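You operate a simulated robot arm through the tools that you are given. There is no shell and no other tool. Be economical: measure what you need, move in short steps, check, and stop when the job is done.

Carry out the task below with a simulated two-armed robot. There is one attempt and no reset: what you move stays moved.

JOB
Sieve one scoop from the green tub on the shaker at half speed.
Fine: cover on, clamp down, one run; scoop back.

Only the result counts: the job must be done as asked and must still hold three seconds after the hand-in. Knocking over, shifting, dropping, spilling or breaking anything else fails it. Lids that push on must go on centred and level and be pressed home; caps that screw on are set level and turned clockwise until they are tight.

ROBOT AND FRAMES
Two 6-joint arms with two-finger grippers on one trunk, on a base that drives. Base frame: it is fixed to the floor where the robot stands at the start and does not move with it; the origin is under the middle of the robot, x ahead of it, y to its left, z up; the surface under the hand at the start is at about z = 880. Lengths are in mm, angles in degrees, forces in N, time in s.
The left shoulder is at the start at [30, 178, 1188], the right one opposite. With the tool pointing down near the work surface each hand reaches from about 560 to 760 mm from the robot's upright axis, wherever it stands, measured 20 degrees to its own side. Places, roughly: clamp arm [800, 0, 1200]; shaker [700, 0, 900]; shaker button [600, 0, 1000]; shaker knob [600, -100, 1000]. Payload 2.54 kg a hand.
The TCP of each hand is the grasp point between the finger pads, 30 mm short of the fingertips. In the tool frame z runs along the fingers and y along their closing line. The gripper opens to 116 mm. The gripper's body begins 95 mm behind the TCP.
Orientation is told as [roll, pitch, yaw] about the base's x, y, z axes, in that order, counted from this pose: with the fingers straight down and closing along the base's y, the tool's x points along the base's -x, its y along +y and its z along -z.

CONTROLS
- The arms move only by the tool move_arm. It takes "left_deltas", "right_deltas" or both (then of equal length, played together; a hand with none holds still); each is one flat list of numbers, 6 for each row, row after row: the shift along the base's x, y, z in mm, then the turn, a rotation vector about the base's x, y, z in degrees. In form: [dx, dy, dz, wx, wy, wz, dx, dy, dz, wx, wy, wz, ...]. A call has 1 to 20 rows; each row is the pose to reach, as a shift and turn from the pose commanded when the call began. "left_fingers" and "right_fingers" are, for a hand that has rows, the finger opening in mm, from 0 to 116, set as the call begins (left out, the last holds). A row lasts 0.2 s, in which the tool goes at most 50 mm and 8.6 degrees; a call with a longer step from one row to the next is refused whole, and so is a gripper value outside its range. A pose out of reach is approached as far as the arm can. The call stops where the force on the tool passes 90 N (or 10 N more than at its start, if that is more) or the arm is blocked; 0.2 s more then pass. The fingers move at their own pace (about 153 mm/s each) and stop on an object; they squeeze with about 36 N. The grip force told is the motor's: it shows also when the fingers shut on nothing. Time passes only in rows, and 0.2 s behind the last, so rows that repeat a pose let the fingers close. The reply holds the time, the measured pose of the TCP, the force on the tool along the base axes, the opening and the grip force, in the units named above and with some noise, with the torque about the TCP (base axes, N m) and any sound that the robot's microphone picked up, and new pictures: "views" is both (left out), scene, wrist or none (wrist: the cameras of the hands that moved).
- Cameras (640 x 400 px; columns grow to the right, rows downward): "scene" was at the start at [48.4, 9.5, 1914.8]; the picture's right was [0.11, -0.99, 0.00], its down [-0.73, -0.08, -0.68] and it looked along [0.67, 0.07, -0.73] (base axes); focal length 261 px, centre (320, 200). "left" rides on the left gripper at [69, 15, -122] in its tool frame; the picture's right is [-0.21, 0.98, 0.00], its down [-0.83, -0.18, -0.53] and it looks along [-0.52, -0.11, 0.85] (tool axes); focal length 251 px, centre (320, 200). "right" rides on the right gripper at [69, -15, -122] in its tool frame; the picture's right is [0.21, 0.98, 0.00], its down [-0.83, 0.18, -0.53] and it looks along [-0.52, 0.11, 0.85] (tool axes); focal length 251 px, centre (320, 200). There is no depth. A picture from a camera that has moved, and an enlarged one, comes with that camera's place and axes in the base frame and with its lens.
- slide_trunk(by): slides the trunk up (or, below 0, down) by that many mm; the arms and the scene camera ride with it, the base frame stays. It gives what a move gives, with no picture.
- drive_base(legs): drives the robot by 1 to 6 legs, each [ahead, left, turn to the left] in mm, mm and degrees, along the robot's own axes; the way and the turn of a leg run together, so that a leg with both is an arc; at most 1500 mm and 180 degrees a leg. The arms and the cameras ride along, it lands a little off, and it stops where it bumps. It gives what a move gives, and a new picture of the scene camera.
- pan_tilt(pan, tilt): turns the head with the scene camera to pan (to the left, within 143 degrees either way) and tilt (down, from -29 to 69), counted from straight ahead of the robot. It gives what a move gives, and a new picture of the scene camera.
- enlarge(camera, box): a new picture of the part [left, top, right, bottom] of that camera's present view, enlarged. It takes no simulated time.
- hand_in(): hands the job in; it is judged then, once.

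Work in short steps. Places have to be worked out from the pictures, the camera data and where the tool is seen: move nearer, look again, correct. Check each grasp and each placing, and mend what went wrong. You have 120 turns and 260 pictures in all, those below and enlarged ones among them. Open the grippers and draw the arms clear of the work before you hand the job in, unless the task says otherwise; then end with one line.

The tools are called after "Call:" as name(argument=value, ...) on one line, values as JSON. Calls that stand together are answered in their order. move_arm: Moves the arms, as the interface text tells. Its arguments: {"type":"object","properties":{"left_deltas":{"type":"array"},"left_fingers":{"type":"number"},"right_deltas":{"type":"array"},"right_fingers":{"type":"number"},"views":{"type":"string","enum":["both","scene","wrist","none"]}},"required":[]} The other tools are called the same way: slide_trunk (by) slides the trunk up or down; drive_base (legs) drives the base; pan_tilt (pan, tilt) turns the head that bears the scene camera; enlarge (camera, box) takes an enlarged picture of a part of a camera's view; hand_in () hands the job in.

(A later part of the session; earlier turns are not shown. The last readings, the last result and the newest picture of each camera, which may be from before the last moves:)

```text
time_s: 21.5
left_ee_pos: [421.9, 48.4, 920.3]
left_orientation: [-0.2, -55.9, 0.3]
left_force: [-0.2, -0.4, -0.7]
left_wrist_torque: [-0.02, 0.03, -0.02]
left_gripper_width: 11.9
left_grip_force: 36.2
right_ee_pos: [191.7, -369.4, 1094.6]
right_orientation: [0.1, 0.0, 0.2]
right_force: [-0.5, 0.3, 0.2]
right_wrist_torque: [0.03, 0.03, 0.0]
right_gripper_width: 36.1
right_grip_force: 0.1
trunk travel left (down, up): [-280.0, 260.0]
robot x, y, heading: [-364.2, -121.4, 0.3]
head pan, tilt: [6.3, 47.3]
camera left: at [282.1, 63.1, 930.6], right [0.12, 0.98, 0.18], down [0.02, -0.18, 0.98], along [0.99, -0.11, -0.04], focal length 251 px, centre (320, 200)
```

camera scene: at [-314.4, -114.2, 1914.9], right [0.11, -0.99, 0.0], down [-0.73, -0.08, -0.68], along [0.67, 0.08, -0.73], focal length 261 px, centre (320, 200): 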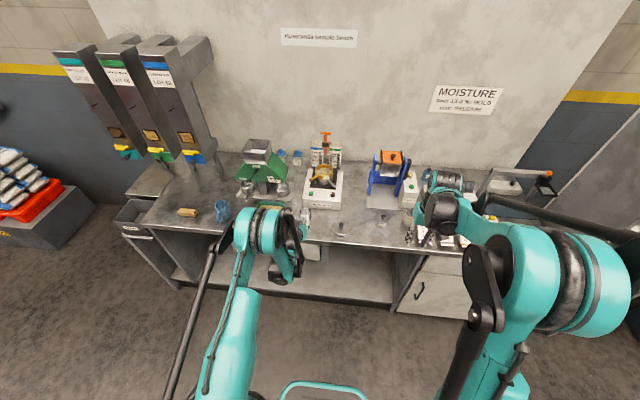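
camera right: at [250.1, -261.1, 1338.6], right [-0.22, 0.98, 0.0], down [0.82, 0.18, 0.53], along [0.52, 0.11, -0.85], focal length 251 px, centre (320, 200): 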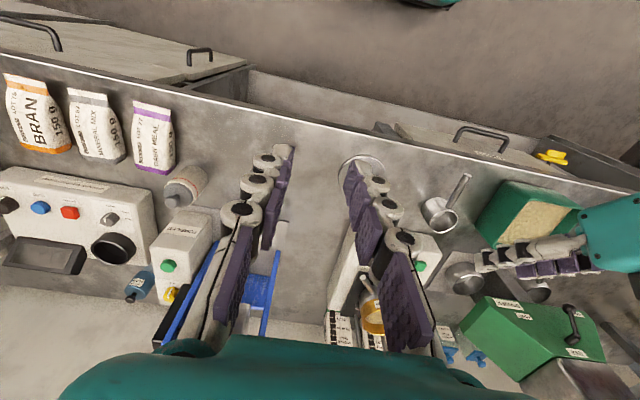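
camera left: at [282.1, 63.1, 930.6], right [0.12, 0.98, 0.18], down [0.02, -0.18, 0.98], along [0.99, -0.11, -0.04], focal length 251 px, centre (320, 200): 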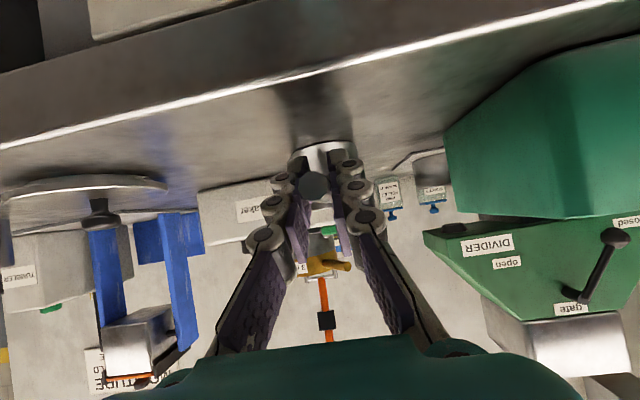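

Gripped. Lift the scoop straight up and carry it above the tub, then look.

Call:
move_arm(left_deltas=[0, 0, 20, 0, 0, 0, 0, 0, 60, 0, 0, 0, 0, 0, 100, 0, 0, 0, 0, 0, 140, 0, 0, 0, -5, 40, 160, 0, 0, 0, -10, 80, 160, 0, 0, 0, -15, 120, 160, 0, 0, 0, -20, 160, 160, 0, 0, 0, -20, 168, 160, 0, 0, 0])

Call:
enlarge(camera="scene", box=[220, 170, 340, 270])

Call:
enlarge(camera="left", box=[200, 0, 440, 240])

```text
time_s: 23.5
left_ee_pos: [402.2, 217.5, 1082.8]
left_orientation: [-0.1, -55.9, 0.3]
left_force: [0.3, 1.0, -0.2]
left_wrist_torque: [0.03, -0.03, 0.0]
left_gripper_width: 3.9
left_grip_force: 0.2
right_ee_pos: [189.7, -369.7, 1095.4]
right_orientation: [0.0, 0.0, 0.2]
right_force: [-0.1, -1.4, 0.7]
right_wrist_torque: [-0.02, -0.02, -0.02]
right_gripper_width: 36.1
right_grip_force: 0.1
trunk travel left (down, up): [-280.0, 260.0]
robot x, y, heading: [-361.7, -122.1, -0.1]
head pan, tilt: [6.3, 47.3]
camera scene: at [-313.3, -114.2, 1794.8], right [0.11, -0.99, 0.0], down [-0.73, -0.08, -0.68], along [0.67, 0.08, -0.73], focal length 261 px, centre (320, 200)
camera left: at [262.5, 231.1, 1092.1], right [0.12, 0.98, 0.18], down [0.02, -0.18, 0.98], along [0.99, -0.11, -0.04], focal length 251 px, centre (320, 200)
```

scene: 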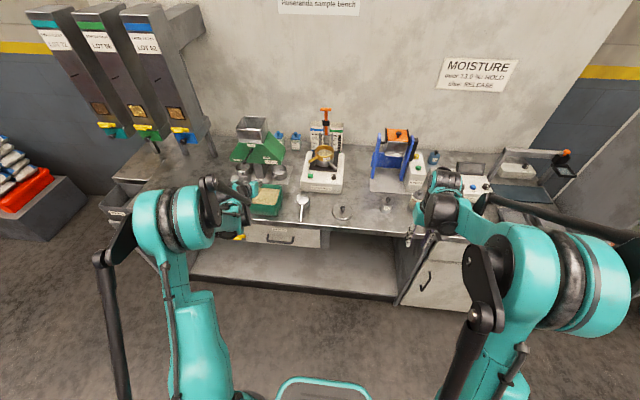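
left: 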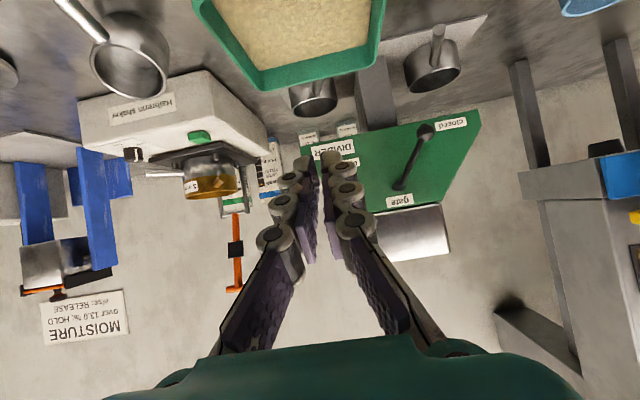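

```text
4.00 times, centred on (280, 220) of scene
camera zoom: at [-313.3, -114.2, 1794.8], right [0.11, -0.99, 0.0], down [-0.73, -0.08, -0.68], along [0.67, 0.08, -0.73], focal length 1045 px, centre (480, 120)
```

zoom: 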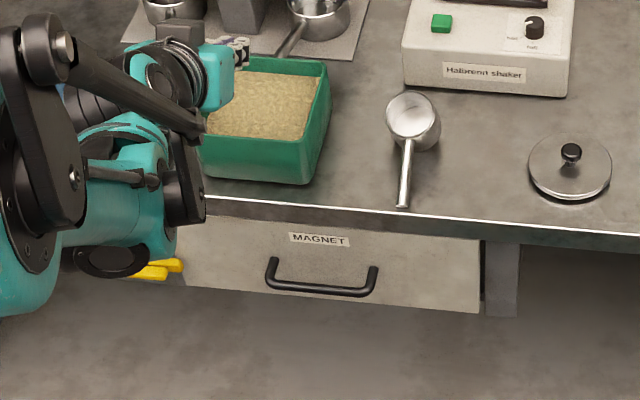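

```text
1.67 times, centred on (320, 120) of left
camera zoom: at [262.5, 231.1, 1092.1], right [0.12, 0.98, 0.18], down [0.02, -0.18, 0.98], along [0.99, -0.11, -0.04], focal length 419 px, centre (320, 333)
```

zoom: 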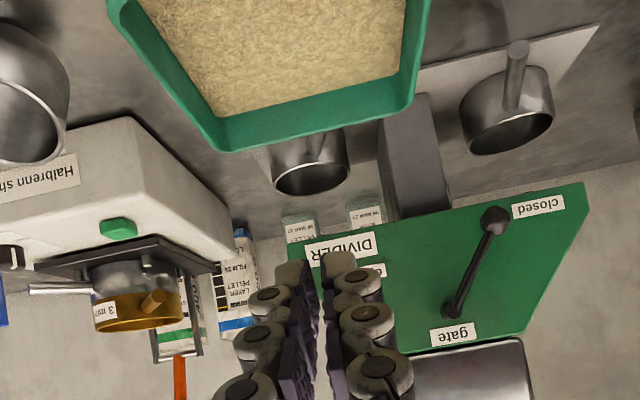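

The grip slipped off: the scoop stayed on the bench. I zoom to see how it stands now.

Call:
enlarge(camera="scene", box=[285, 185, 325, 225])

Call:
enlarge(camera="left", box=[40, 0, 200, 110])

```text
10.00 times, centred on (305, 205) of scene
camera zoom: at [-313.3, -114.2, 1794.8], right [0.11, -0.99, 0.0], down [-0.73, -0.08, -0.68], along [0.67, 0.08, -0.73], focal length 2612 px, centre (470, 150)
```

zoom: 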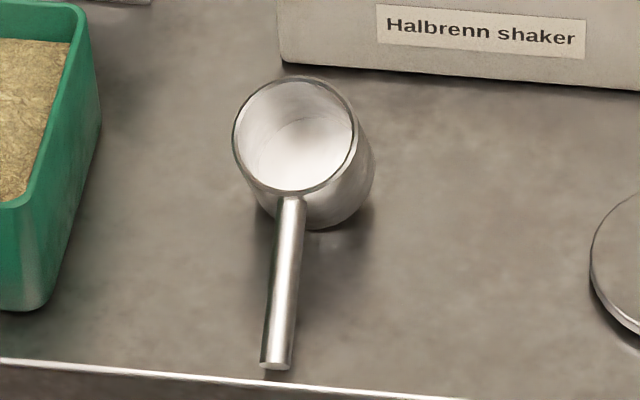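

```text
3.64 times, centred on (120, 55) of left
camera zoom: at [262.5, 231.1, 1092.1], right [0.12, 0.98, 0.18], down [0.02, -0.18, 0.98], along [0.99, -0.11, -0.04], focal length 914 px, centre (1047, 727)
```

zoom: 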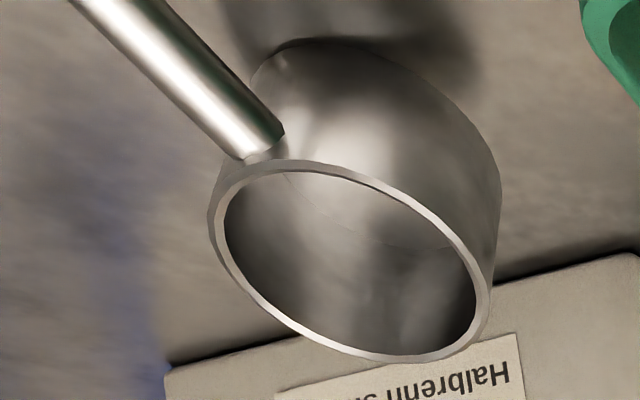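

The scoop is now tipped back, handle end on the bench at about (380,49,888), sloping ~28° up to the cup at (449,50,922). I open and return to regrip it closer to the cup.

Call:
move_arm(left_deltas=[-5, -40, 0, 0, 0, 0, -10, -80, 0, 0, 0, 0, -15, -120, 0, 0, 0, 0, -17, -160, -15, 0, 0, 0, -17, -168, -60, 0, 0, 0, -17, -168, -105, 0, 0, 0, -17, -168, -133, 0, 0, 0, -17, -168, -133, 0, 0, 0], left_fingers=44, views="wrist")

Call:
enlarge(camera="left", box=[220, 60, 420, 230])

```text
time_s: 25.3
left_ee_pos: [384.4, 47.8, 949.5]
left_orientation: [-0.1, -56.0, 0.3]
left_force: [1.0, -0.1, 0.3]
left_wrist_torque: [-0.01, -0.03, -0.01]
left_gripper_width: 44.0
left_grip_force: 0.1
right_ee_pos: [190.8, -370.7, 1095.7]
right_orientation: [0.1, 0.0, 0.2]
right_force: [-0.2, 0.8, 0.2]
right_wrist_torque: [-0.04, 0.0, 0.01]
right_gripper_width: 36.0
right_grip_force: 0.0
trunk travel left (down, up): [-280.0, 260.0]
robot x, y, heading: [-361.6, -124.3, -0.0]
head pan, tilt: [6.3, 47.3]
camera left: at [245.2, 62.3, 957.8], right [0.12, 0.98, 0.18], down [0.02, -0.18, 0.98], along [0.99, -0.11, -0.04], focal length 251 px, centre (320, 200)
```

left: 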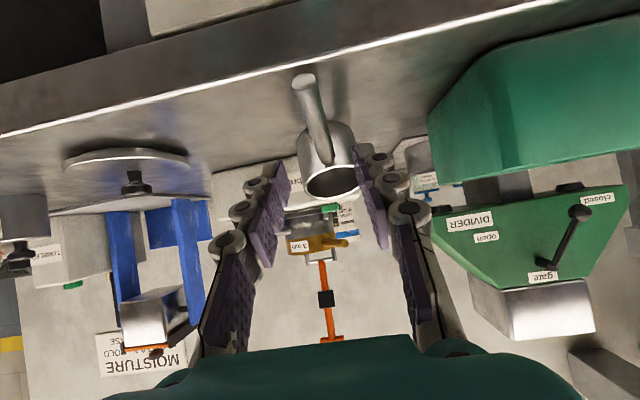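

```text
2.35 times, centred on (320, 145) of left
camera zoom: at [245.2, 62.3, 957.8], right [0.12, 0.98, 0.18], down [0.02, -0.18, 0.98], along [0.99, -0.11, -0.04], focal length 592 px, centre (320, 329)
```

zoom: 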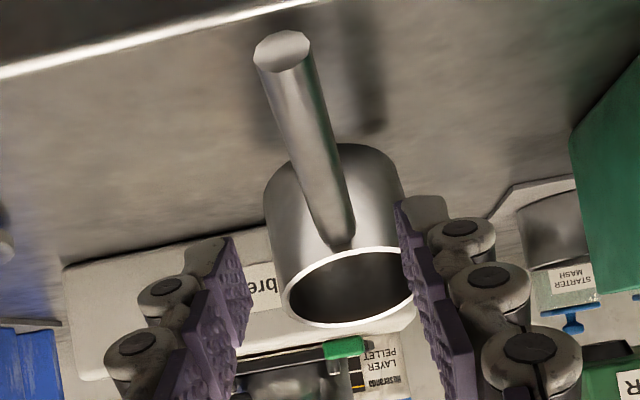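

Handle line confirmed: (381,50,887)→(451,53,921). I move the TCP to (426,52,912) on it and close.

Call:
move_arm(left_deltas=[14, 4, -12, 0, 0, 0, 28, 4, -25, 0, 0, 0, 41.6, 4.2, -37.5, 0, 0, 0, 41.6, 4.2, -37.5, 0, 0, 0], views="wrist")

Call:
move_arm(left_deltas=[0, 0, 0, 0, 0, 0, 0, 0, 0, 0, 0, 0, 0, 0, 0, 0, 0, 0], left_fingers=0, views="wrist")

```text
time_s: 26.3
left_ee_pos: [425.8, 52.3, 911.9]
left_orientation: [-0.2, -55.8, 0.3]
left_force: [0.6, -0.1, -0.2]
left_wrist_torque: [-0.02, -0.03, 0.0]
left_gripper_width: 43.7
left_grip_force: 0.1
right_ee_pos: [190.8, -370.3, 1094.9]
right_orientation: [0.1, 0.0, 0.2]
right_force: [-0.3, -0.3, 0.9]
right_wrist_torque: [0.03, -0.01, 0.02]
right_gripper_width: 36.0
right_grip_force: 0.0
trunk travel left (down, up): [-280.0, 260.0]
robot x, y, heading: [-361.7, -124.0, 0.4]
head pan, tilt: [6.3, 47.3]
camera left: at [287.8, 66.8, 921.1], right [0.12, 0.98, 0.18], down [0.02, -0.18, 0.98], along [0.99, -0.11, -0.04], focal length 251 px, centre (320, 200)
```

left: 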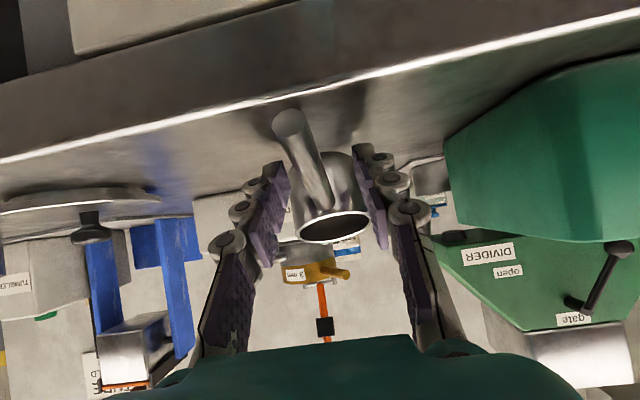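

```text
time_s: 27.1
left_ee_pos: [427.5, 53.0, 910.7]
left_orientation: [-0.1, -55.9, 0.4]
left_force: [0.0, -0.8, -0.3]
left_wrist_torque: [0.02, 0.05, 0.01]
left_gripper_width: 12.1
left_grip_force: 36.3
right_ee_pos: [191.6, -369.7, 1095.7]
right_orientation: [0.0, 0.0, 0.2]
right_force: [-0.9, -0.4, 0.9]
right_wrist_torque: [-0.01, 0.01, 0.01]
right_gripper_width: 36.0
right_grip_force: 0.1
trunk travel left (down, up): [-280.0, 260.0]
robot x, y, heading: [-360.4, -123.1, 0.1]
head pan, tilt: [6.3, 47.3]
camera left: at [288.0, 66.9, 920.9], right [0.12, 0.98, 0.18], down [0.02, -0.18, 0.98], along [0.99, -0.11, -0.04], focal length 251 px, centre (320, 200)
```

left: 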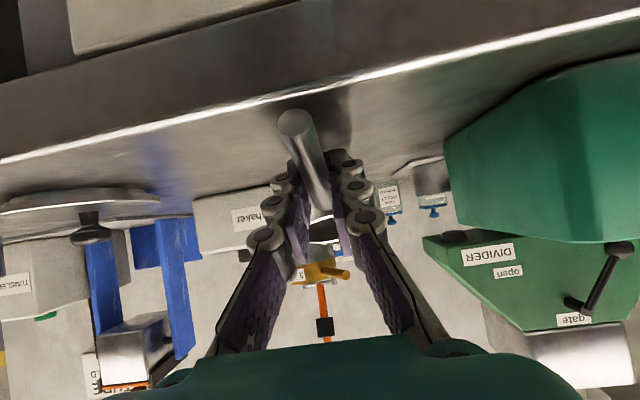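

Held at 12.1 mm. I lift slowly 12 mm and check.

Call:
move_arm(left_deltas=[0, 0, 2, 0, 0, 0, 0, 0, 4, 0, 0, 0, 0, 0, 7, 0, 0, 0, 0, 0, 10, 0, 0, 0, 0, 0, 13, 0, 0, 0, 0, 0, 16, 0, 0, 0], views="wrist")

```text
time_s: 28.5
left_ee_pos: [427.0, 53.6, 928.2]
left_orientation: [-0.1, -55.8, 0.3]
left_force: [-0.3, 0.3, -0.3]
left_wrist_torque: [0.0, 0.0, -0.01]
left_gripper_width: 12.2
left_grip_force: 36.5
right_ee_pos: [191.6, -370.0, 1096.1]
right_orientation: [0.0, -0.1, 0.2]
right_force: [-0.5, 0.3, 0.7]
right_wrist_torque: [-0.01, 0.02, 0.01]
right_gripper_width: 36.0
right_grip_force: 0.2
trunk travel left (down, up): [-280.0, 260.0]
robot x, y, heading: [-362.3, -123.9, 0.4]
head pan, tilt: [6.3, 47.3]
camera left: at [287.1, 68.1, 937.5], right [0.12, 0.98, 0.18], down [0.02, -0.18, 0.98], along [0.99, -0.11, -0.04], focal length 251 px, centre (320, 200)
```

left: 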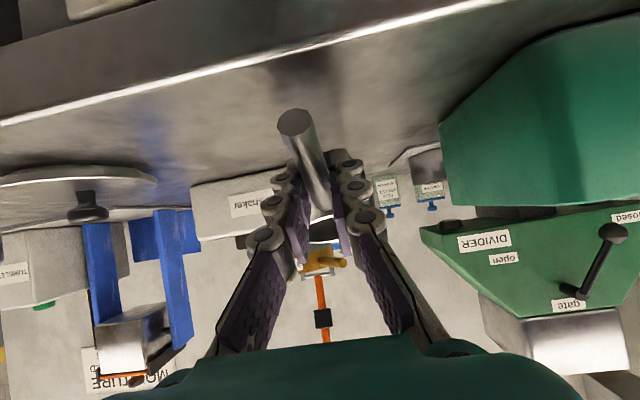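

The scoop is held. I keep lifting gently while levelling the cup (pitch +26).

Call:
move_arm(left_deltas=[0, 0, 5, 0, 0, 0, 0, 0, 12, 0, 0, 0, 0, 0, 20, 0, 2, 0, 0, 0, 28, 0, 4, 0, 0, 0, 38, 0, 6, 0, 0, 0, 48, 0, 8, 0, 0, 0, 58, 0, 10, 0, 0, 0, 68, 0, 12, 0, 0, 0, 78, 0, 14, 0, 0, 0, 88, 0, 16, 0, 0, 0, 98, 0, 18, 0, 0, 0, 108, 0, 20, 0, 0, 0, 118, 0, 22, 0, 0, 0, 128, 0, 24, 0, 0, 0, 136, 0, 26, 0, 0, 0, 140, 0, 26, 0])

Call:
enlarge(camera="scene", box=[240, 150, 340, 230])

```text
time_s: 31.9
left_ee_pos: [425.1, 52.2, 1068.1]
left_orientation: [0.0, -29.8, 0.2]
left_force: [0.3, -0.3, -0.1]
left_wrist_torque: [0.0, 0.03, 0.01]
left_gripper_width: 12.2
left_grip_force: 35.9
right_ee_pos: [189.7, -369.5, 1095.1]
right_orientation: [0.0, 0.0, 0.1]
right_force: [0.4, -0.2, -0.1]
right_wrist_torque: [0.0, 0.02, 0.03]
right_gripper_width: 36.1
right_grip_force: 0.1
trunk travel left (down, up): [-280.0, 260.0]
robot x, y, heading: [-362.2, -120.7, 0.3]
head pan, tilt: [6.3, 47.3]
camera scene: at [-313.4, -113.5, 1794.8], right [0.11, -0.99, 0.0], down [-0.73, -0.08, -0.68], along [0.67, 0.08, -0.73], focal length 261 px, centre (320, 200)
camera left: at [305.9, 66.9, 1137.7], right [0.18, 0.98, 0.11], down [0.45, -0.18, 0.87], along [0.87, -0.11, -0.47], focal length 251 px, centre (320, 200)
```

scene: 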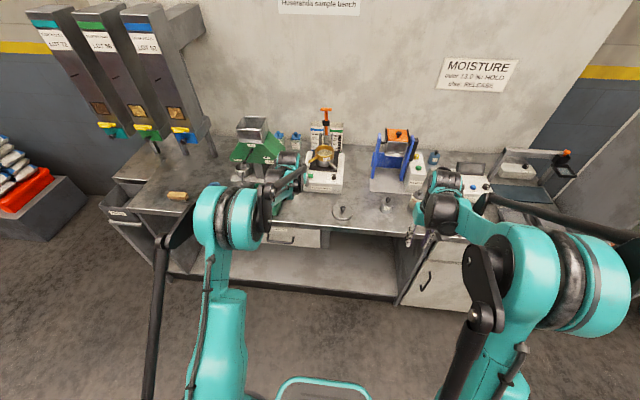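
left: 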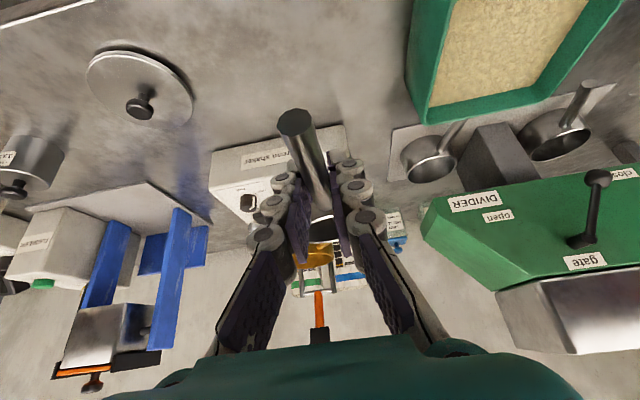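

```text
5.00 times, centred on (290, 190) of scene
camera zoom: at [-313.4, -113.5, 1794.8], right [0.11, -0.99, 0.0], down [-0.73, -0.08, -0.68], along [0.67, 0.08, -0.73], focal length 1306 px, centre (470, 250)
```

zoom: 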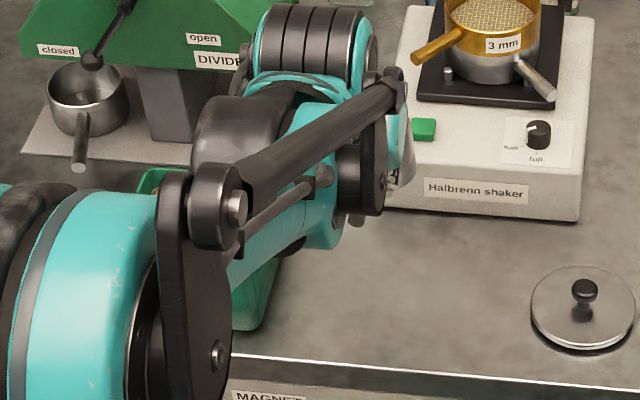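

Scoop held level; cup centre is ~54 mm ahead of the TCP. I carry it to above the tub slowly.

Call:
move_arm(left_deltas=[-1, 6, 0, 0, 0, 0, -3, 18, 0, 0, 0, 0, -6, 33, 3, 0, 0, 0, -9, 50, 6, 0, 0, 0, -12, 67, 10, 0, 0, 0, -15, 85, 14, 0, 0, 0, -18, 102, 18, 0, 0, 0, -21, 120, 22, 0, 0, 0, -24, 137, 22, 0, 0, 0, -27, 152, 22, 0, 0, 0, -29, 162, 22, 0, 0, 0, -30, 166, 22, 0, 0, 0])

Call:
enlarge(camera="left", box=[180, 0, 460, 180])

```text
time_s: 34.5
left_ee_pos: [397.0, 219.4, 1088.6]
left_orientation: [0.0, -29.9, 0.2]
left_force: [0.4, -0.2, 0.3]
left_wrist_torque: [0.01, 0.01, 0.03]
left_gripper_width: 12.0
left_grip_force: 35.5
right_ee_pos: [191.7, -368.7, 1095.0]
right_orientation: [0.1, 0.0, 0.3]
right_force: [0.4, 0.6, 0.2]
right_wrist_torque: [-0.04, 0.0, 0.01]
right_gripper_width: 36.2
right_grip_force: 0.0
trunk travel left (down, up): [-280.0, 260.0]
robot x, y, heading: [-353.8, -124.5, 0.2]
head pan, tilt: [6.3, 47.3]
camera scene: at [-313.2, -113.5, 1794.8], right [0.11, -0.99, 0.0], down [-0.73, -0.08, -0.68], along [0.67, 0.08, -0.73], focal length 261 px, centre (320, 200)
camera left: at [276.5, 233.8, 1158.3], right [0.18, 0.98, 0.11], down [0.45, -0.18, 0.87], along [0.87, -0.11, -0.47], focal length 251 px, centre (320, 200)
```

scene: 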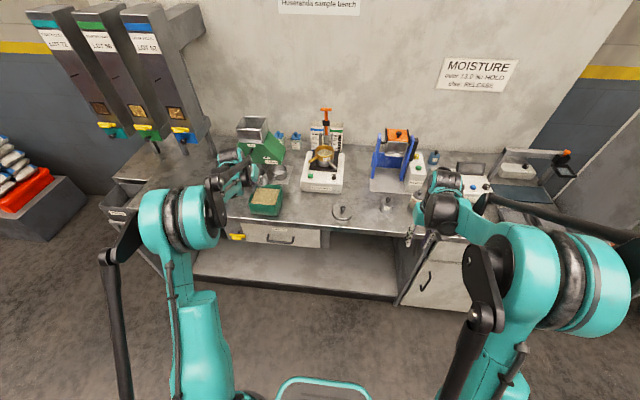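
left: 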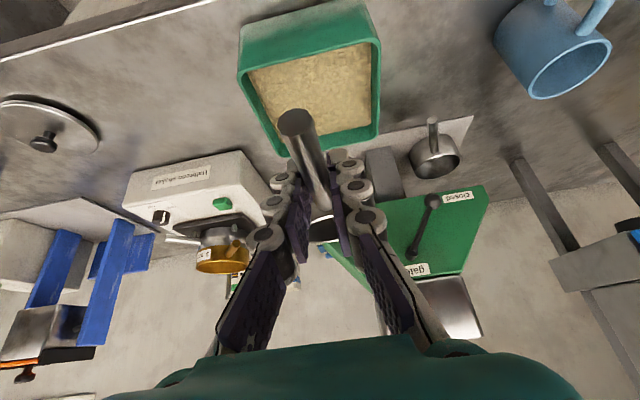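

```text
2.22 times, centred on (320, 90) of left
camera zoom: at [276.5, 233.8, 1158.3], right [0.18, 0.98, 0.11], down [0.45, -0.18, 0.87], along [0.87, -0.11, -0.47], focal length 559 px, centre (320, 444)
```

zoom: 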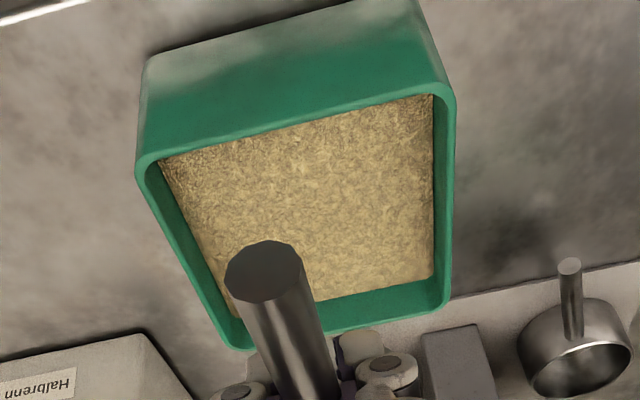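

Tub measured: x 405–530, y 160–283, rim z≈947, grain at ≈930. The cup is deep, so I need a shovel-like dip; turning the scoop 90° (handle toward −y) keeps the hand in a comfortable pose. First I raise the trunk back, then yaw the scoop.

Call:
slide_trunk(by=120)

Call:
move_arm(left_deltas=[-5, -5, 0, 0, 0, 4, -12, -12, 0, 0, 0, 10, -20, -20, 0, 0, 0, 17, -28, -28, -5, 0, 0, 24, -36, -36, -10, 0, 0, 31, -44, -44, -15, 0, 0, 38, -52, -52, -20, 0, 0, 45, -60, -60, -25, 0, 0, 52, -68, -68, -30, 0, 0, 59, -76, -76, -35, 0, 0, 66, -84, -82, -40, 0, 0, 73, -92, -88, -45, 0, 0, 80, -97, -90, -50, 0, 0, 86, -97, -90, -50, 0, 0, 90])

```text
time_s: 36.0
left_ee_pos: [398.7, 219.6, 1208.1]
left_orientation: [0.0, -29.9, 0.1]
left_force: [0.2, -0.5, -0.9]
left_wrist_torque: [-0.03, 0.04, -0.01]
left_gripper_width: 12.2
left_grip_force: 36.1
right_ee_pos: [190.8, -369.2, 1216.4]
right_orientation: [0.0, 0.0, 0.2]
right_force: [0.0, 0.2, -0.4]
right_wrist_torque: [-0.02, -0.01, 0.01]
right_gripper_width: 35.9
right_grip_force: 0.2
trunk travel left (down, up): [-400.0, 140.0]
robot x, y, heading: [-364.6, -120.9, 0.1]
head pan, tilt: [6.3, 47.3]
```

```text
time_s: 39.0
left_ee_pos: [298.7, 129.4, 1157.5]
left_orientation: [0.1, -29.9, 90.3]
left_force: [0.1, 0.2, -0.6]
left_wrist_torque: [-0.01, 0.0, 0.03]
left_gripper_width: 11.9
left_grip_force: 35.5
right_ee_pos: [189.9, -370.2, 1216.0]
right_orientation: [0.0, 0.0, 0.3]
right_force: [0.1, -0.1, -0.2]
right_wrist_torque: [-0.03, -0.02, 0.01]
right_gripper_width: 35.9
right_grip_force: 0.1
trunk travel left (down, up): [-400.0, 140.0]
robot x, y, heading: [-359.6, -121.5, 0.2]
head pan, tilt: [6.3, 47.3]
camera scene: at [-312.8, -113.5, 1914.8], right [0.11, -0.99, 0.0], down [-0.73, -0.08, -0.68], along [0.67, 0.08, -0.73], focal length 261 px, centre (320, 200)
camera left: at [285.6, 8.0, 1227.9], right [-0.98, 0.18, 0.11], down [0.18, 0.45, 0.87], along [0.11, 0.87, -0.47], focal length 251 px, centre (320, 200)
```

scene: 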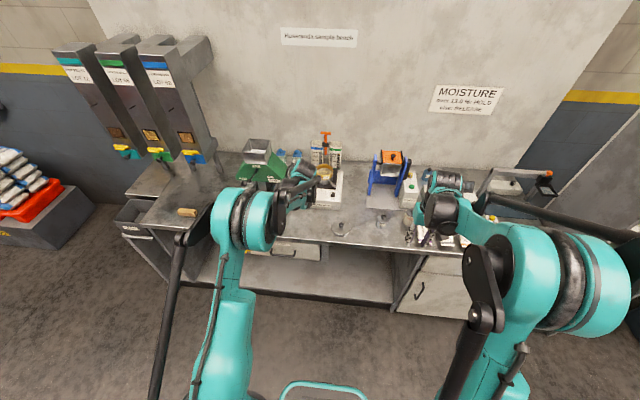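
left: 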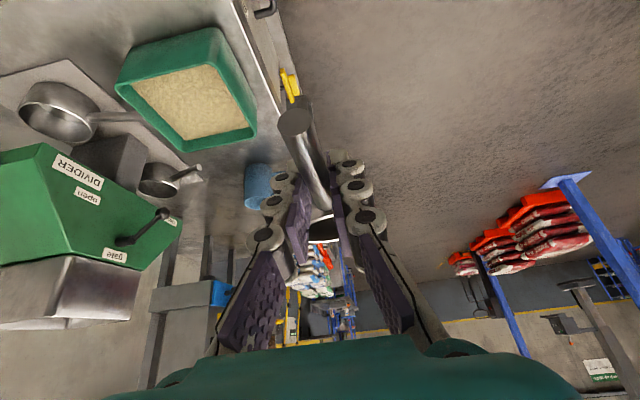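

Now drive so that the tub lies in the left arm's range.

Call:
drive_base(legs=[[180, 63, 0]])

Call:
move_arm(left_deltas=[0, 0, 0, 0, 0, 0], views="wrist")

```text
time_s: 40.6
left_ee_pos: [479.8, 190.7, 1158.0]
left_orientation: [0.1, -29.9, 90.2]
left_force: [1.1, 0.2, -0.6]
left_wrist_torque: [-0.03, 0.01, 0.0]
left_gripper_width: 12.1
left_grip_force: 36.5
right_ee_pos: [370.8, -306.9, 1215.8]
right_orientation: [0.0, 0.0, 0.3]
right_force: [0.2, -0.2, -0.1]
right_wrist_torque: [-0.05, -0.02, 0.01]
right_gripper_width: 35.9
right_grip_force: 0.1
trunk travel left (down, up): [-400.0, 140.0]
robot x, y, heading: [-181.7, -58.2, 0.4]
head pan, tilt: [6.3, 47.3]
camera scene: at [-132.8, -50.3, 1914.8], right [0.11, -0.99, 0.0], down [-0.73, -0.08, -0.68], along [0.67, 0.08, -0.73], focal length 261 px, centre (320, 200)
```

scene: 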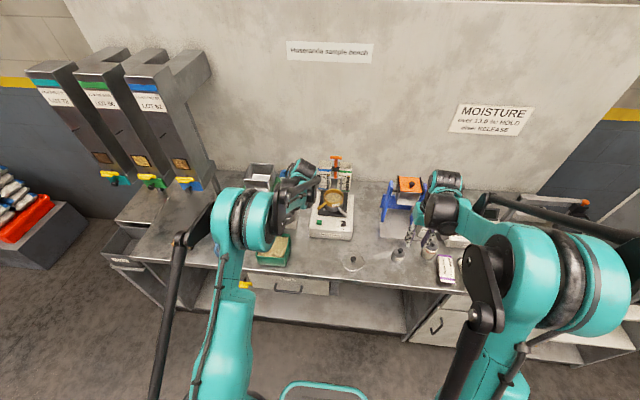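

```text
time_s: 41.0
left_ee_pos: [478.6, 191.8, 1160.6]
left_orientation: [-0.1, -29.9, 90.1]
left_force: [-0.3, -1.5, -0.2]
left_wrist_torque: [-0.05, -0.01, 0.0]
left_gripper_width: 12.0
left_grip_force: 36.1
right_ee_pos: [369.7, -307.2, 1217.5]
right_orientation: [0.0, -0.1, 0.2]
right_force: [-0.6, -0.2, -0.5]
right_wrist_torque: [0.01, -0.05, 0.0]
right_gripper_width: 36.1
right_grip_force: 0.1
trunk travel left (down, up): [-400.0, 140.0]
robot x, y, heading: [-182.4, -66.7, 0.0]
head pan, tilt: [6.3, 47.3]
camera left: at [463.8, 70.1, 1228.9], right [-0.98, 0.18, 0.11], down [0.18, 0.45, 0.87], along [0.11, 0.87, -0.47], focal length 251 px, centre (320, 200)
```

left: 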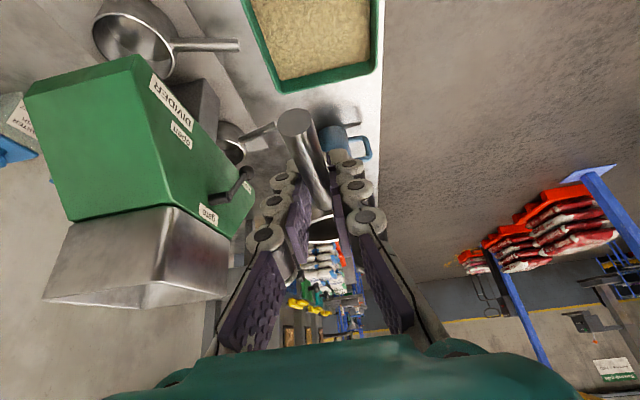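

Scoop stable. In the air over the tub I now rotate the cup nose-down (80°) with its mouth facing +y, at safe height.

Call:
move_arm(left_deltas=[-1, 2, -8, -7, 0, 0, -2, 4, -16, -14, 0, 0, -3, 6, -24, -21, 0, 0, -4, 8, -32, -28, 0, 0, -5, 10, -40, -35, 0, 0, -6, 12, -48, -42, 0, 0, -7, 13, -56, -49, 0, 0, -8, 14, -64, -56, 0, 0, -9, 16, -72, -63, 0, 0, -9, 17, -80, -70, 0, 0, -9, 18, -90, -77, 0, 0, -9, 18, -90, -80, 0, 0, -9, 18, -90, -80, 0, 0])

Call:
enlarge(camera="scene", box=[220, 170, 340, 280])

```text
time_s: 43.8
left_ee_pos: [469.9, 211.8, 1068.5]
left_orientation: [0.3, 50.2, 90.3]
left_force: [0.3, -0.3, 0.0]
left_wrist_torque: [0.02, 0.0, 0.02]
left_gripper_width: 12.0
left_grip_force: 35.9
right_ee_pos: [370.8, -306.4, 1215.8]
right_orientation: [-0.1, 0.0, 0.2]
right_force: [-0.8, 0.0, -0.4]
right_wrist_torque: [0.03, -0.02, -0.01]
right_gripper_width: 35.9
right_grip_force: 0.2
trunk travel left (down, up): [-400.0, 140.0]
robot x, y, heading: [-184.0, -60.8, -0.2]
head pan, tilt: [6.3, 47.3]
camera scene: at [-133.2, -50.5, 1914.8], right [0.11, -0.99, 0.0], down [-0.73, -0.08, -0.68], along [0.67, 0.08, -0.73], focal length 261 px, centre (320, 200)
camera left: at [456.4, 259.3, 1197.8], right [-0.98, 0.14, -0.16], down [0.18, 0.94, -0.29], along [0.11, -0.32, -0.94], focal length 251 px, centre (320, 200)
```

scene: 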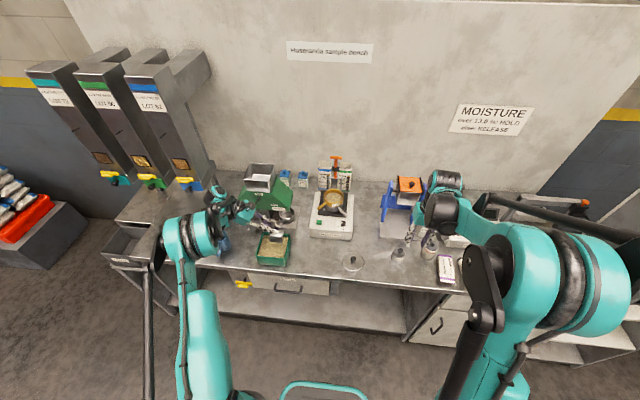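
left: 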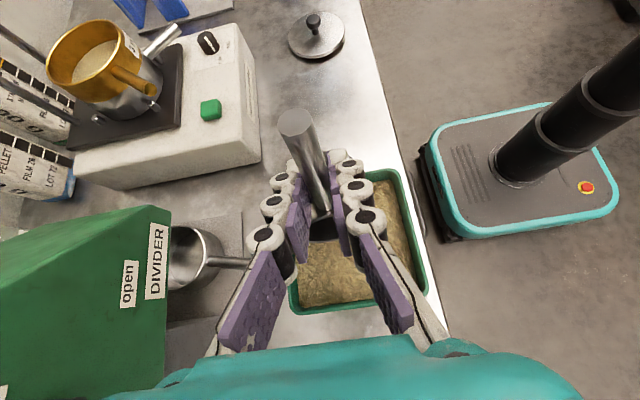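

```text
3.64 times, centred on (280, 225) of scene
camera zoom: at [-133.2, -50.5, 1914.8], right [0.11, -0.99, 0.0], down [-0.73, -0.08, -0.68], along [0.67, 0.08, -0.73], focal length 950 px, centre (466, 109)
```

zoom: 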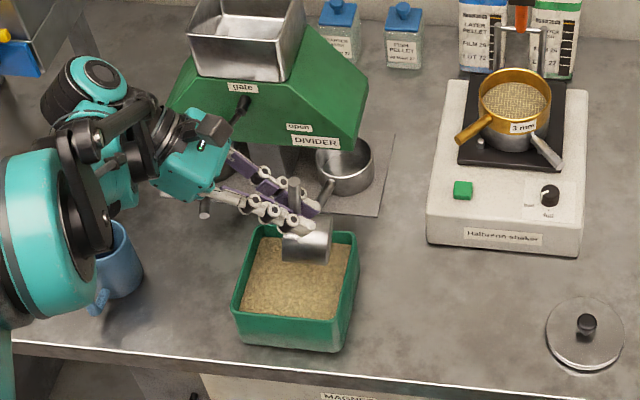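

The cup hangs mouth-sideways above the tub's right part. I tilt 7° more and lower it into the grain along the −y wall.

Call:
move_arm(left_deltas=[0, 0, -15, -3, 0, 0, 0, 0, -30, -7, 0, 0, 0, 0, -45, -7, 0, 0, 0, 0, -57, -7, 0, 0, 0, 0, -67, -7, 0, 0, 0, 0, -76, -7, 0, 0, 0, 0, -84, -7, 0, 0, 0, 0, -91, -7, 0, 0])

Call:
enlarge(camera="scene", box=[230, 190, 330, 280])

```text
time_s: 45.6
left_ee_pos: [446.2, 198.6, 1009.0]
left_orientation: [0.4, 57.1, 90.3]
left_force: [0.6, 1.5, 1.1]
left_wrist_torque: [0.08, -0.02, -0.05]
left_gripper_width: 12.0
left_grip_force: 36.1
left hand out of reach, approached as far as the arm can: row 3, 4, 5, 6, 7, 8
right_ee_pos: [370.3, -307.7, 1215.5]
right_orientation: [0.0, 0.1, 0.2]
right_force: [-0.4, 0.3, -0.7]
right_wrist_torque: [0.02, 0.01, -0.04]
right_gripper_width: 35.7
right_grip_force: 0.0
trunk travel left (down, up): [-400.0, 140.0]
robot x, y, heading: [-181.3, -59.3, 0.2]
head pan, tilt: [6.3, 47.3]
camera scene: at [-133.3, -50.4, 1914.8], right [0.11, -0.99, 0.0], down [-0.73, -0.08, -0.68], along [0.67, 0.08, -0.73], focal length 261 px, centre (320, 200)
camera left: at [431.8, 262.2, 1132.4], right [-0.98, 0.12, -0.18], down [0.18, 0.9, -0.4], along [0.11, -0.43, -0.9], focal length 251 px, centre (320, 200)
```

scene: 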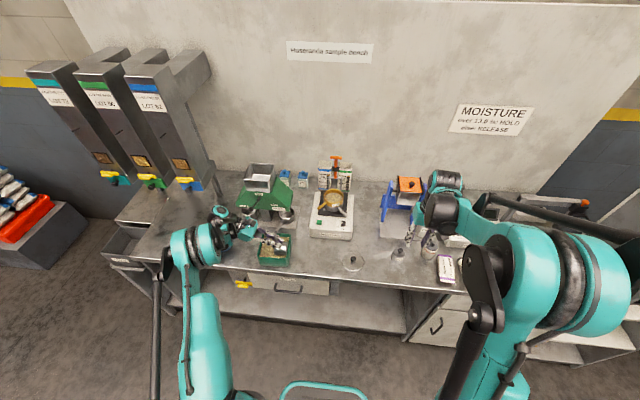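
left: 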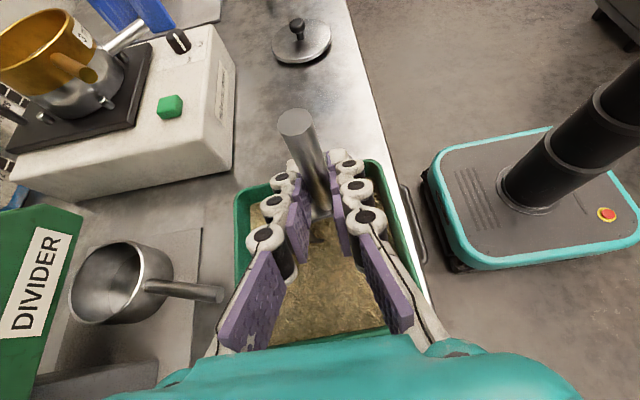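

```text
4.44 times, centred on (280, 235) of scene
camera zoom: at [-133.3, -50.4, 1914.8], right [0.11, -0.99, 0.0], down [-0.73, -0.08, -0.68], along [0.67, 0.08, -0.73], focal length 1161 px, centre (498, 44)
```

zoom: 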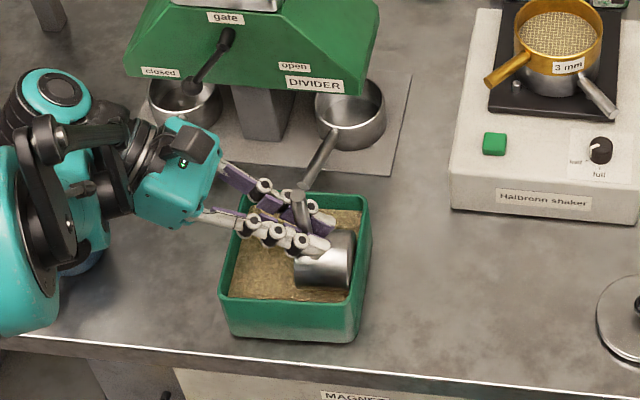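

Out of the arm's reach there; I raise the scoop, draw it back, and drive 60 forward and 60 left to get nearer.

Call:
move_arm(left_deltas=[3, 3, 15, 0, 0, 0, 6, 5, 35, 0, 0, 0, 6, 5, 55, 0, 0, 0, 0, 0, 75, 0, 0, 0, -15, -15, 85, 0, 0, 0, -30, -35, 90, 0, 0, 0, -37, -48, 90, 0, 0, 0, -37, -48, 90, 0, 0, 0], views="none")

Call:
drive_base(legs=[[60, 60, 0]])

```text
time_s: 47.4
left_ee_pos: [410.0, 149.9, 1100.2]
left_orientation: [0.4, 57.3, 90.2]
left_force: [0.0, 0.3, -0.3]
left_wrist_torque: [-0.02, 0.02, 0.04]
left_gripper_width: 12.0
left_grip_force: 36.2
right_ee_pos: [371.2, -306.3, 1216.3]
right_orientation: [-0.1, 0.0, 0.3]
right_force: [0.3, 0.3, 0.2]
right_wrist_torque: [-0.01, 0.02, -0.01]
right_gripper_width: 36.0
right_grip_force: 0.0
trunk travel left (down, up): [-400.0, 140.0]
robot x, y, heading: [-183.5, -60.9, 0.1]
head pan, tilt: [6.3, 47.3]
```

```text
time_s: 48.5
left_ee_pos: [471.2, 211.0, 1099.3]
left_orientation: [0.4, 57.2, 90.2]
left_force: [-0.3, -0.1, -0.5]
left_wrist_torque: [0.0, 0.03, -0.03]
left_gripper_width: 12.0
left_grip_force: 35.8
right_ee_pos: [432.4, -246.1, 1215.5]
right_orientation: [0.0, 0.0, 0.2]
right_force: [0.4, 0.0, -0.1]
right_wrist_torque: [-0.04, 0.02, -0.01]
right_gripper_width: 35.9
right_grip_force: 0.1
trunk travel left (down, up): [-400.0, 140.0]
robot x, y, heading: [-119.7, 7.9, 0.1]
head pan, tilt: [6.3, 47.3]
camera scene: at [-71.9, 11.3, 1914.7], right [0.11, -0.99, 0.0], down [-0.73, -0.08, -0.68], along [0.67, 0.08, -0.74], focal length 261 px, centre (320, 200)
```

scene: 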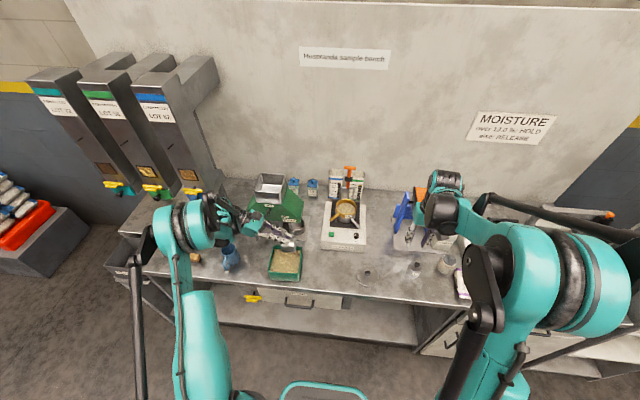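

Now lower straight to T z≈990 first (cup low edge ~907) and check reach.

Call:
move_arm(left_deltas=[-1, 0, -20, 0, 0, 0, -1, 0, -40, 0, 0, 0, -1, 0, -60, 0, 0, 0, -1, 0, -75, 0, 0, 0, -1, 0, -88, 0, 0, 0, -1, 0, -98, 0, 0, 0, -1, 0, -106, 0, 0, 0], views="wrist")

Call:
enlarge(camera="scene", box=[240, 220, 330, 300])

```text
time_s: 50.1
left_ee_pos: [468.6, 210.7, 994.1]
left_orientation: [0.4, 57.1, 90.4]
left_force: [0.3, -0.4, -0.7]
left_wrist_torque: [0.0, 0.0, 0.01]
left_gripper_width: 12.2
left_grip_force: 36.2
right_ee_pos: [431.2, -246.6, 1216.5]
right_orientation: [0.0, 0.0, 0.3]
right_force: [-0.2, -0.3, -0.3]
right_wrist_torque: [0.03, 0.02, 0.01]
right_gripper_width: 36.0
right_grip_force: 0.0
trunk travel left (down, up): [-400.0, 140.0]
robot x, y, heading: [-124.3, 3.5, 0.3]
head pan, tilt: [6.3, 47.3]
camera left: at [454.7, 276.0, 1117.4], right [-0.98, 0.12, -0.18], down [0.18, 0.9, -0.4], along [0.11, -0.43, -0.9], focal length 251 px, centre (320, 200)
```

left: 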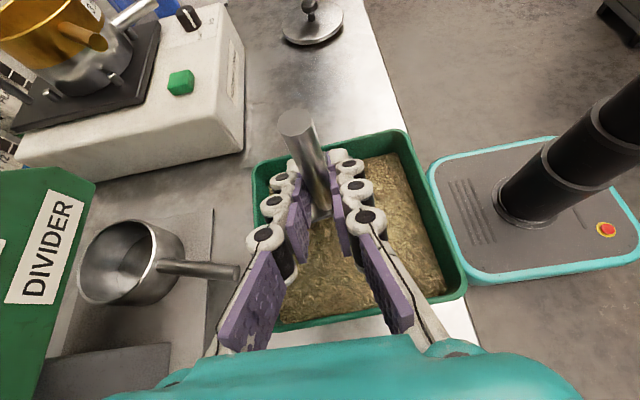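

```text
5.00 times, centred on (285, 260) of scene
camera zoom: at [-72.5, 10.6, 1914.8], right [0.11, -0.99, 0.0], down [-0.73, -0.08, -0.68], along [0.67, 0.08, -0.73], focal length 1306 px, centre (495, -100)
```

zoom: 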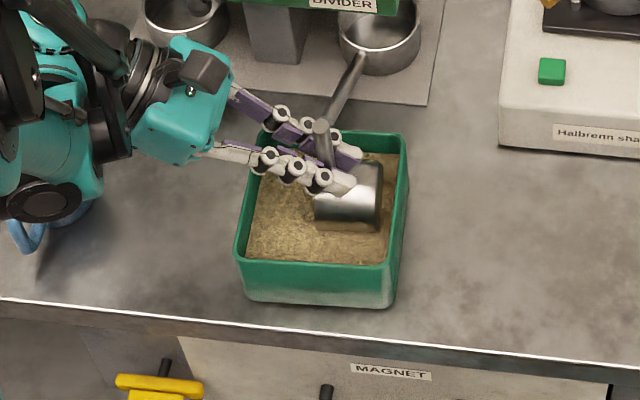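

The cup enters the grain as planned. Now I dip further, sweep +y, and roll the cup upright in a scooping curve while lifting.

Call:
move_arm(left_deltas=[0, 0, -8, 0, 0, 0, 0, 0, -15, 0, 0, 0, 0, 7, -15, 0, 0, 0, 0, 14, -15, 0, 0, 0, 0, 21, -15, 0, 0, 0, 0, 28, -15, 0, 0, 0, 0, 21, -16, 7, 0, 0, 0, 16, -15, 13, 0, 0, 0, 10, -13, 20, 0, 0, 0, 5, -12, 27, 0, 0, 0, -2, -13.5, 34, 0, 0, 0, -9, -15, 42, 0, 0, 0, -13.7, -19, 49, 0, 0, 0, -18.7, -24, 57, 0, 0, 0, -21, -21, 64, 0, 0, 0, -23.7, -8, 72, 0, 0, 0, -23.7, 6, 79, 0, 0, 0, -23.7, 26, 87, 0, 0, 0, -23.7, 46, 87, 0, 0])

Call:
enlarge(camera="scene", box=[230, 200, 330, 290])

```text
time_s: 54.1
left_ee_pos: [469.3, 187.4, 1038.9]
left_orientation: [-0.1, -29.9, 90.2]
left_force: [-0.1, 0.4, -0.3]
left_wrist_torque: [-0.06, -0.02, -0.02]
left_gripper_width: 11.9
left_grip_force: 36.1
right_ee_pos: [430.4, -246.2, 1217.1]
right_orientation: [0.1, 0.0, 0.2]
right_force: [-0.2, -0.6, 0.7]
right_wrist_torque: [0.0, 0.01, 0.0]
right_gripper_width: 35.8
right_grip_force: 0.0
trunk travel left (down, up): [-400.0, 140.0]
robot x, y, heading: [-125.0, -2.8, 0.2]
head pan, tilt: [6.3, 47.3]
camera scene: at [-73.9, 11.0, 1914.8], right [0.11, -0.99, 0.0], down [-0.73, -0.08, -0.68], along [0.67, 0.08, -0.73], focal length 261 px, centre (320, 200)
camera left: at [454.8, 65.2, 1109.0], right [-0.98, 0.18, 0.11], down [0.18, 0.45, 0.87], along [0.11, 0.87, -0.47], focal length 251 px, centre (320, 200)
```

scene: 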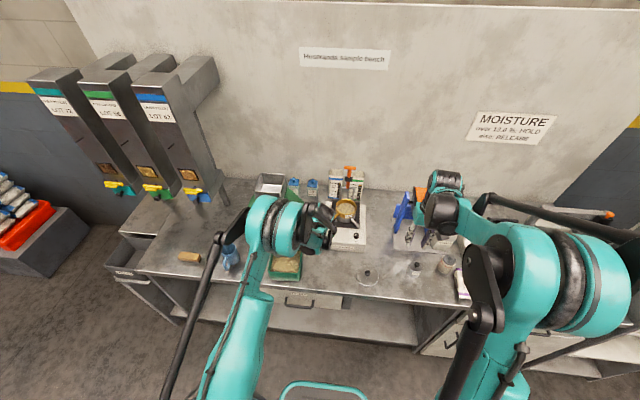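
left: 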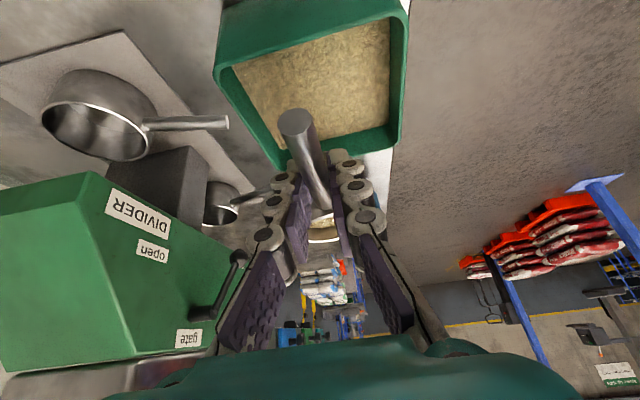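

```text
4.44 times, centred on (280, 245) of scene
camera zoom: at [-73.9, 11.0, 1914.8], right [0.11, -0.99, 0.0], down [-0.73, -0.08, -0.68], along [0.67, 0.08, -0.73], focal length 1161 px, centre (498, 0)
```

zoom: 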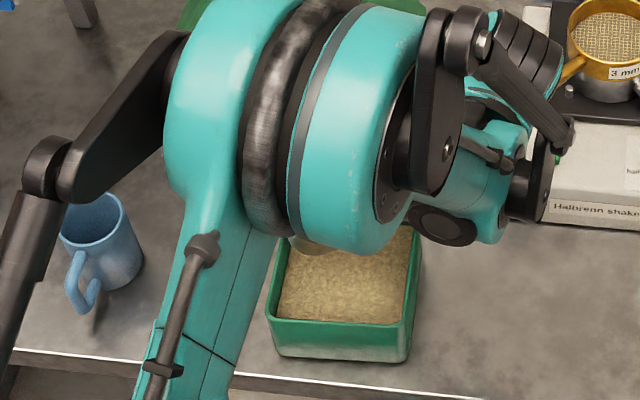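

The cup seems to hold grain; zoom to check.

Call:
enlarge(camera="left", box=[290, 200, 360, 250])

```text
8.00 times, centred on (325, 225) of left
camera zoom: at [454.8, 65.2, 1109.0], right [-0.98, 0.18, 0.11], down [0.18, 0.45, 0.87], along [0.11, 0.87, -0.47], focal length 2012 px, centre (280, 0)
```

zoom: 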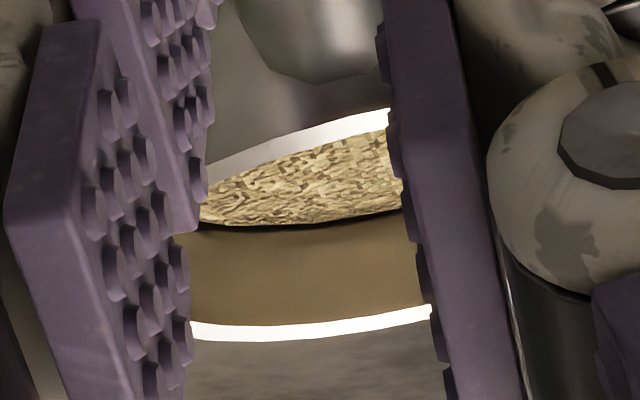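

The cup is well filled. For pouring I'll want the handle toward +y (yaw −90) so the hand clears divider, clamp and sieve handles. I lift and yaw back to 0 over open space, staying level.

Call:
move_arm(left_deltas=[0, 0, 10, 0, 0, 0, 0, 0, 25, 0, 0, 0, 0, 0, 45, 0, 0, 0, 0, 0, 65, 0, 0, 0, 2, -3, 85, 0, 0, -4, 5, -8, 100, 0, 0, -9, 9, -14, 110, 0, 0, -15, 13, -21, 115, 0, 0, -22, 18, -29, 115, 0, 0, -29, 23, -37, 115, 0, 0, -36, 28, -45, 115, 0, 0, -43, 33, -53, 115, 0, 0, -50, 38, -61, 115, 0, 0, -57, 43, -67, 115, 0, 0, -64, 46, -71, 115, 0, 0, -71, 49, -74, 115, 0, 0, -78, 50, -76, 115, 0, 0, -84, 50, -77, 115, 0, 0, -88, 50, -77, 115, 0, 0, -90])

Call:
enlarge(camera="scene", box=[230, 150, 390, 270])

```text
time_s: 58.1
left_ee_pos: [519.8, 109.9, 1156.0]
left_orientation: [0.0, -29.9, 0.2]
left_force: [0.3, -0.1, -1.0]
left_wrist_torque: [0.01, 0.01, 0.04]
left_gripper_width: 12.1
left_grip_force: 35.9
right_ee_pos: [430.8, -246.9, 1214.8]
right_orientation: [0.0, 0.1, 0.2]
right_force: [-0.9, 0.1, -1.1]
right_wrist_torque: [-0.02, 0.01, 0.01]
right_gripper_width: 35.9
right_grip_force: 0.0
trunk travel left (down, up): [-400.0, 140.0]
robot x, y, heading: [-123.3, 3.0, 0.3]
head pan, tilt: [6.3, 47.3]
camera scene: at [-72.8, 10.3, 1914.8], right [0.11, -0.99, 0.0], down [-0.73, -0.08, -0.68], along [0.67, 0.08, -0.73], focal length 261 px, centre (320, 200)
camera left: at [398.8, 124.0, 1225.0], right [0.18, 0.98, 0.11], down [0.45, -0.18, 0.87], along [0.87, -0.11, -0.47], focal length 251 px, centre (320, 200)
```

scene: 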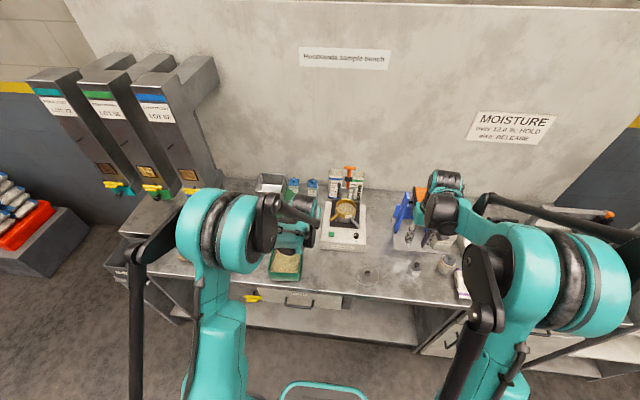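
left: 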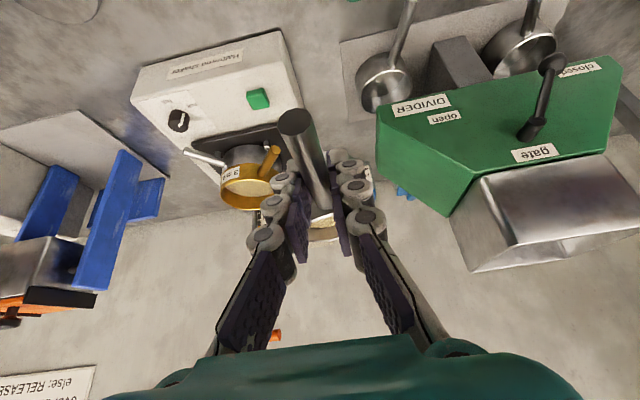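

```text
3.33 times, centred on (310, 210) of scene
camera zoom: at [-72.8, 10.3, 1914.8], right [0.11, -0.99, 0.0], down [-0.73, -0.08, -0.68], along [0.67, 0.08, -0.73], focal length 871 px, centre (353, 167)
```

zoom: 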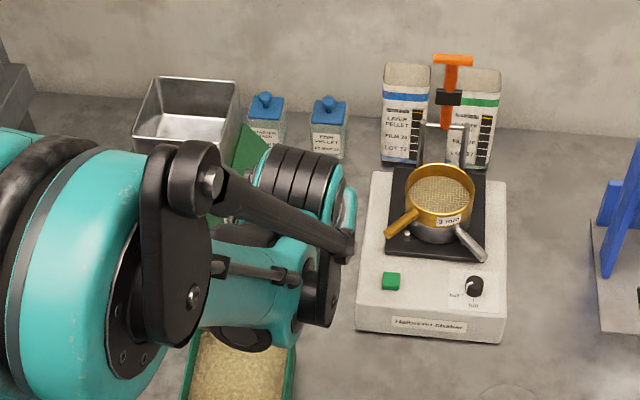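

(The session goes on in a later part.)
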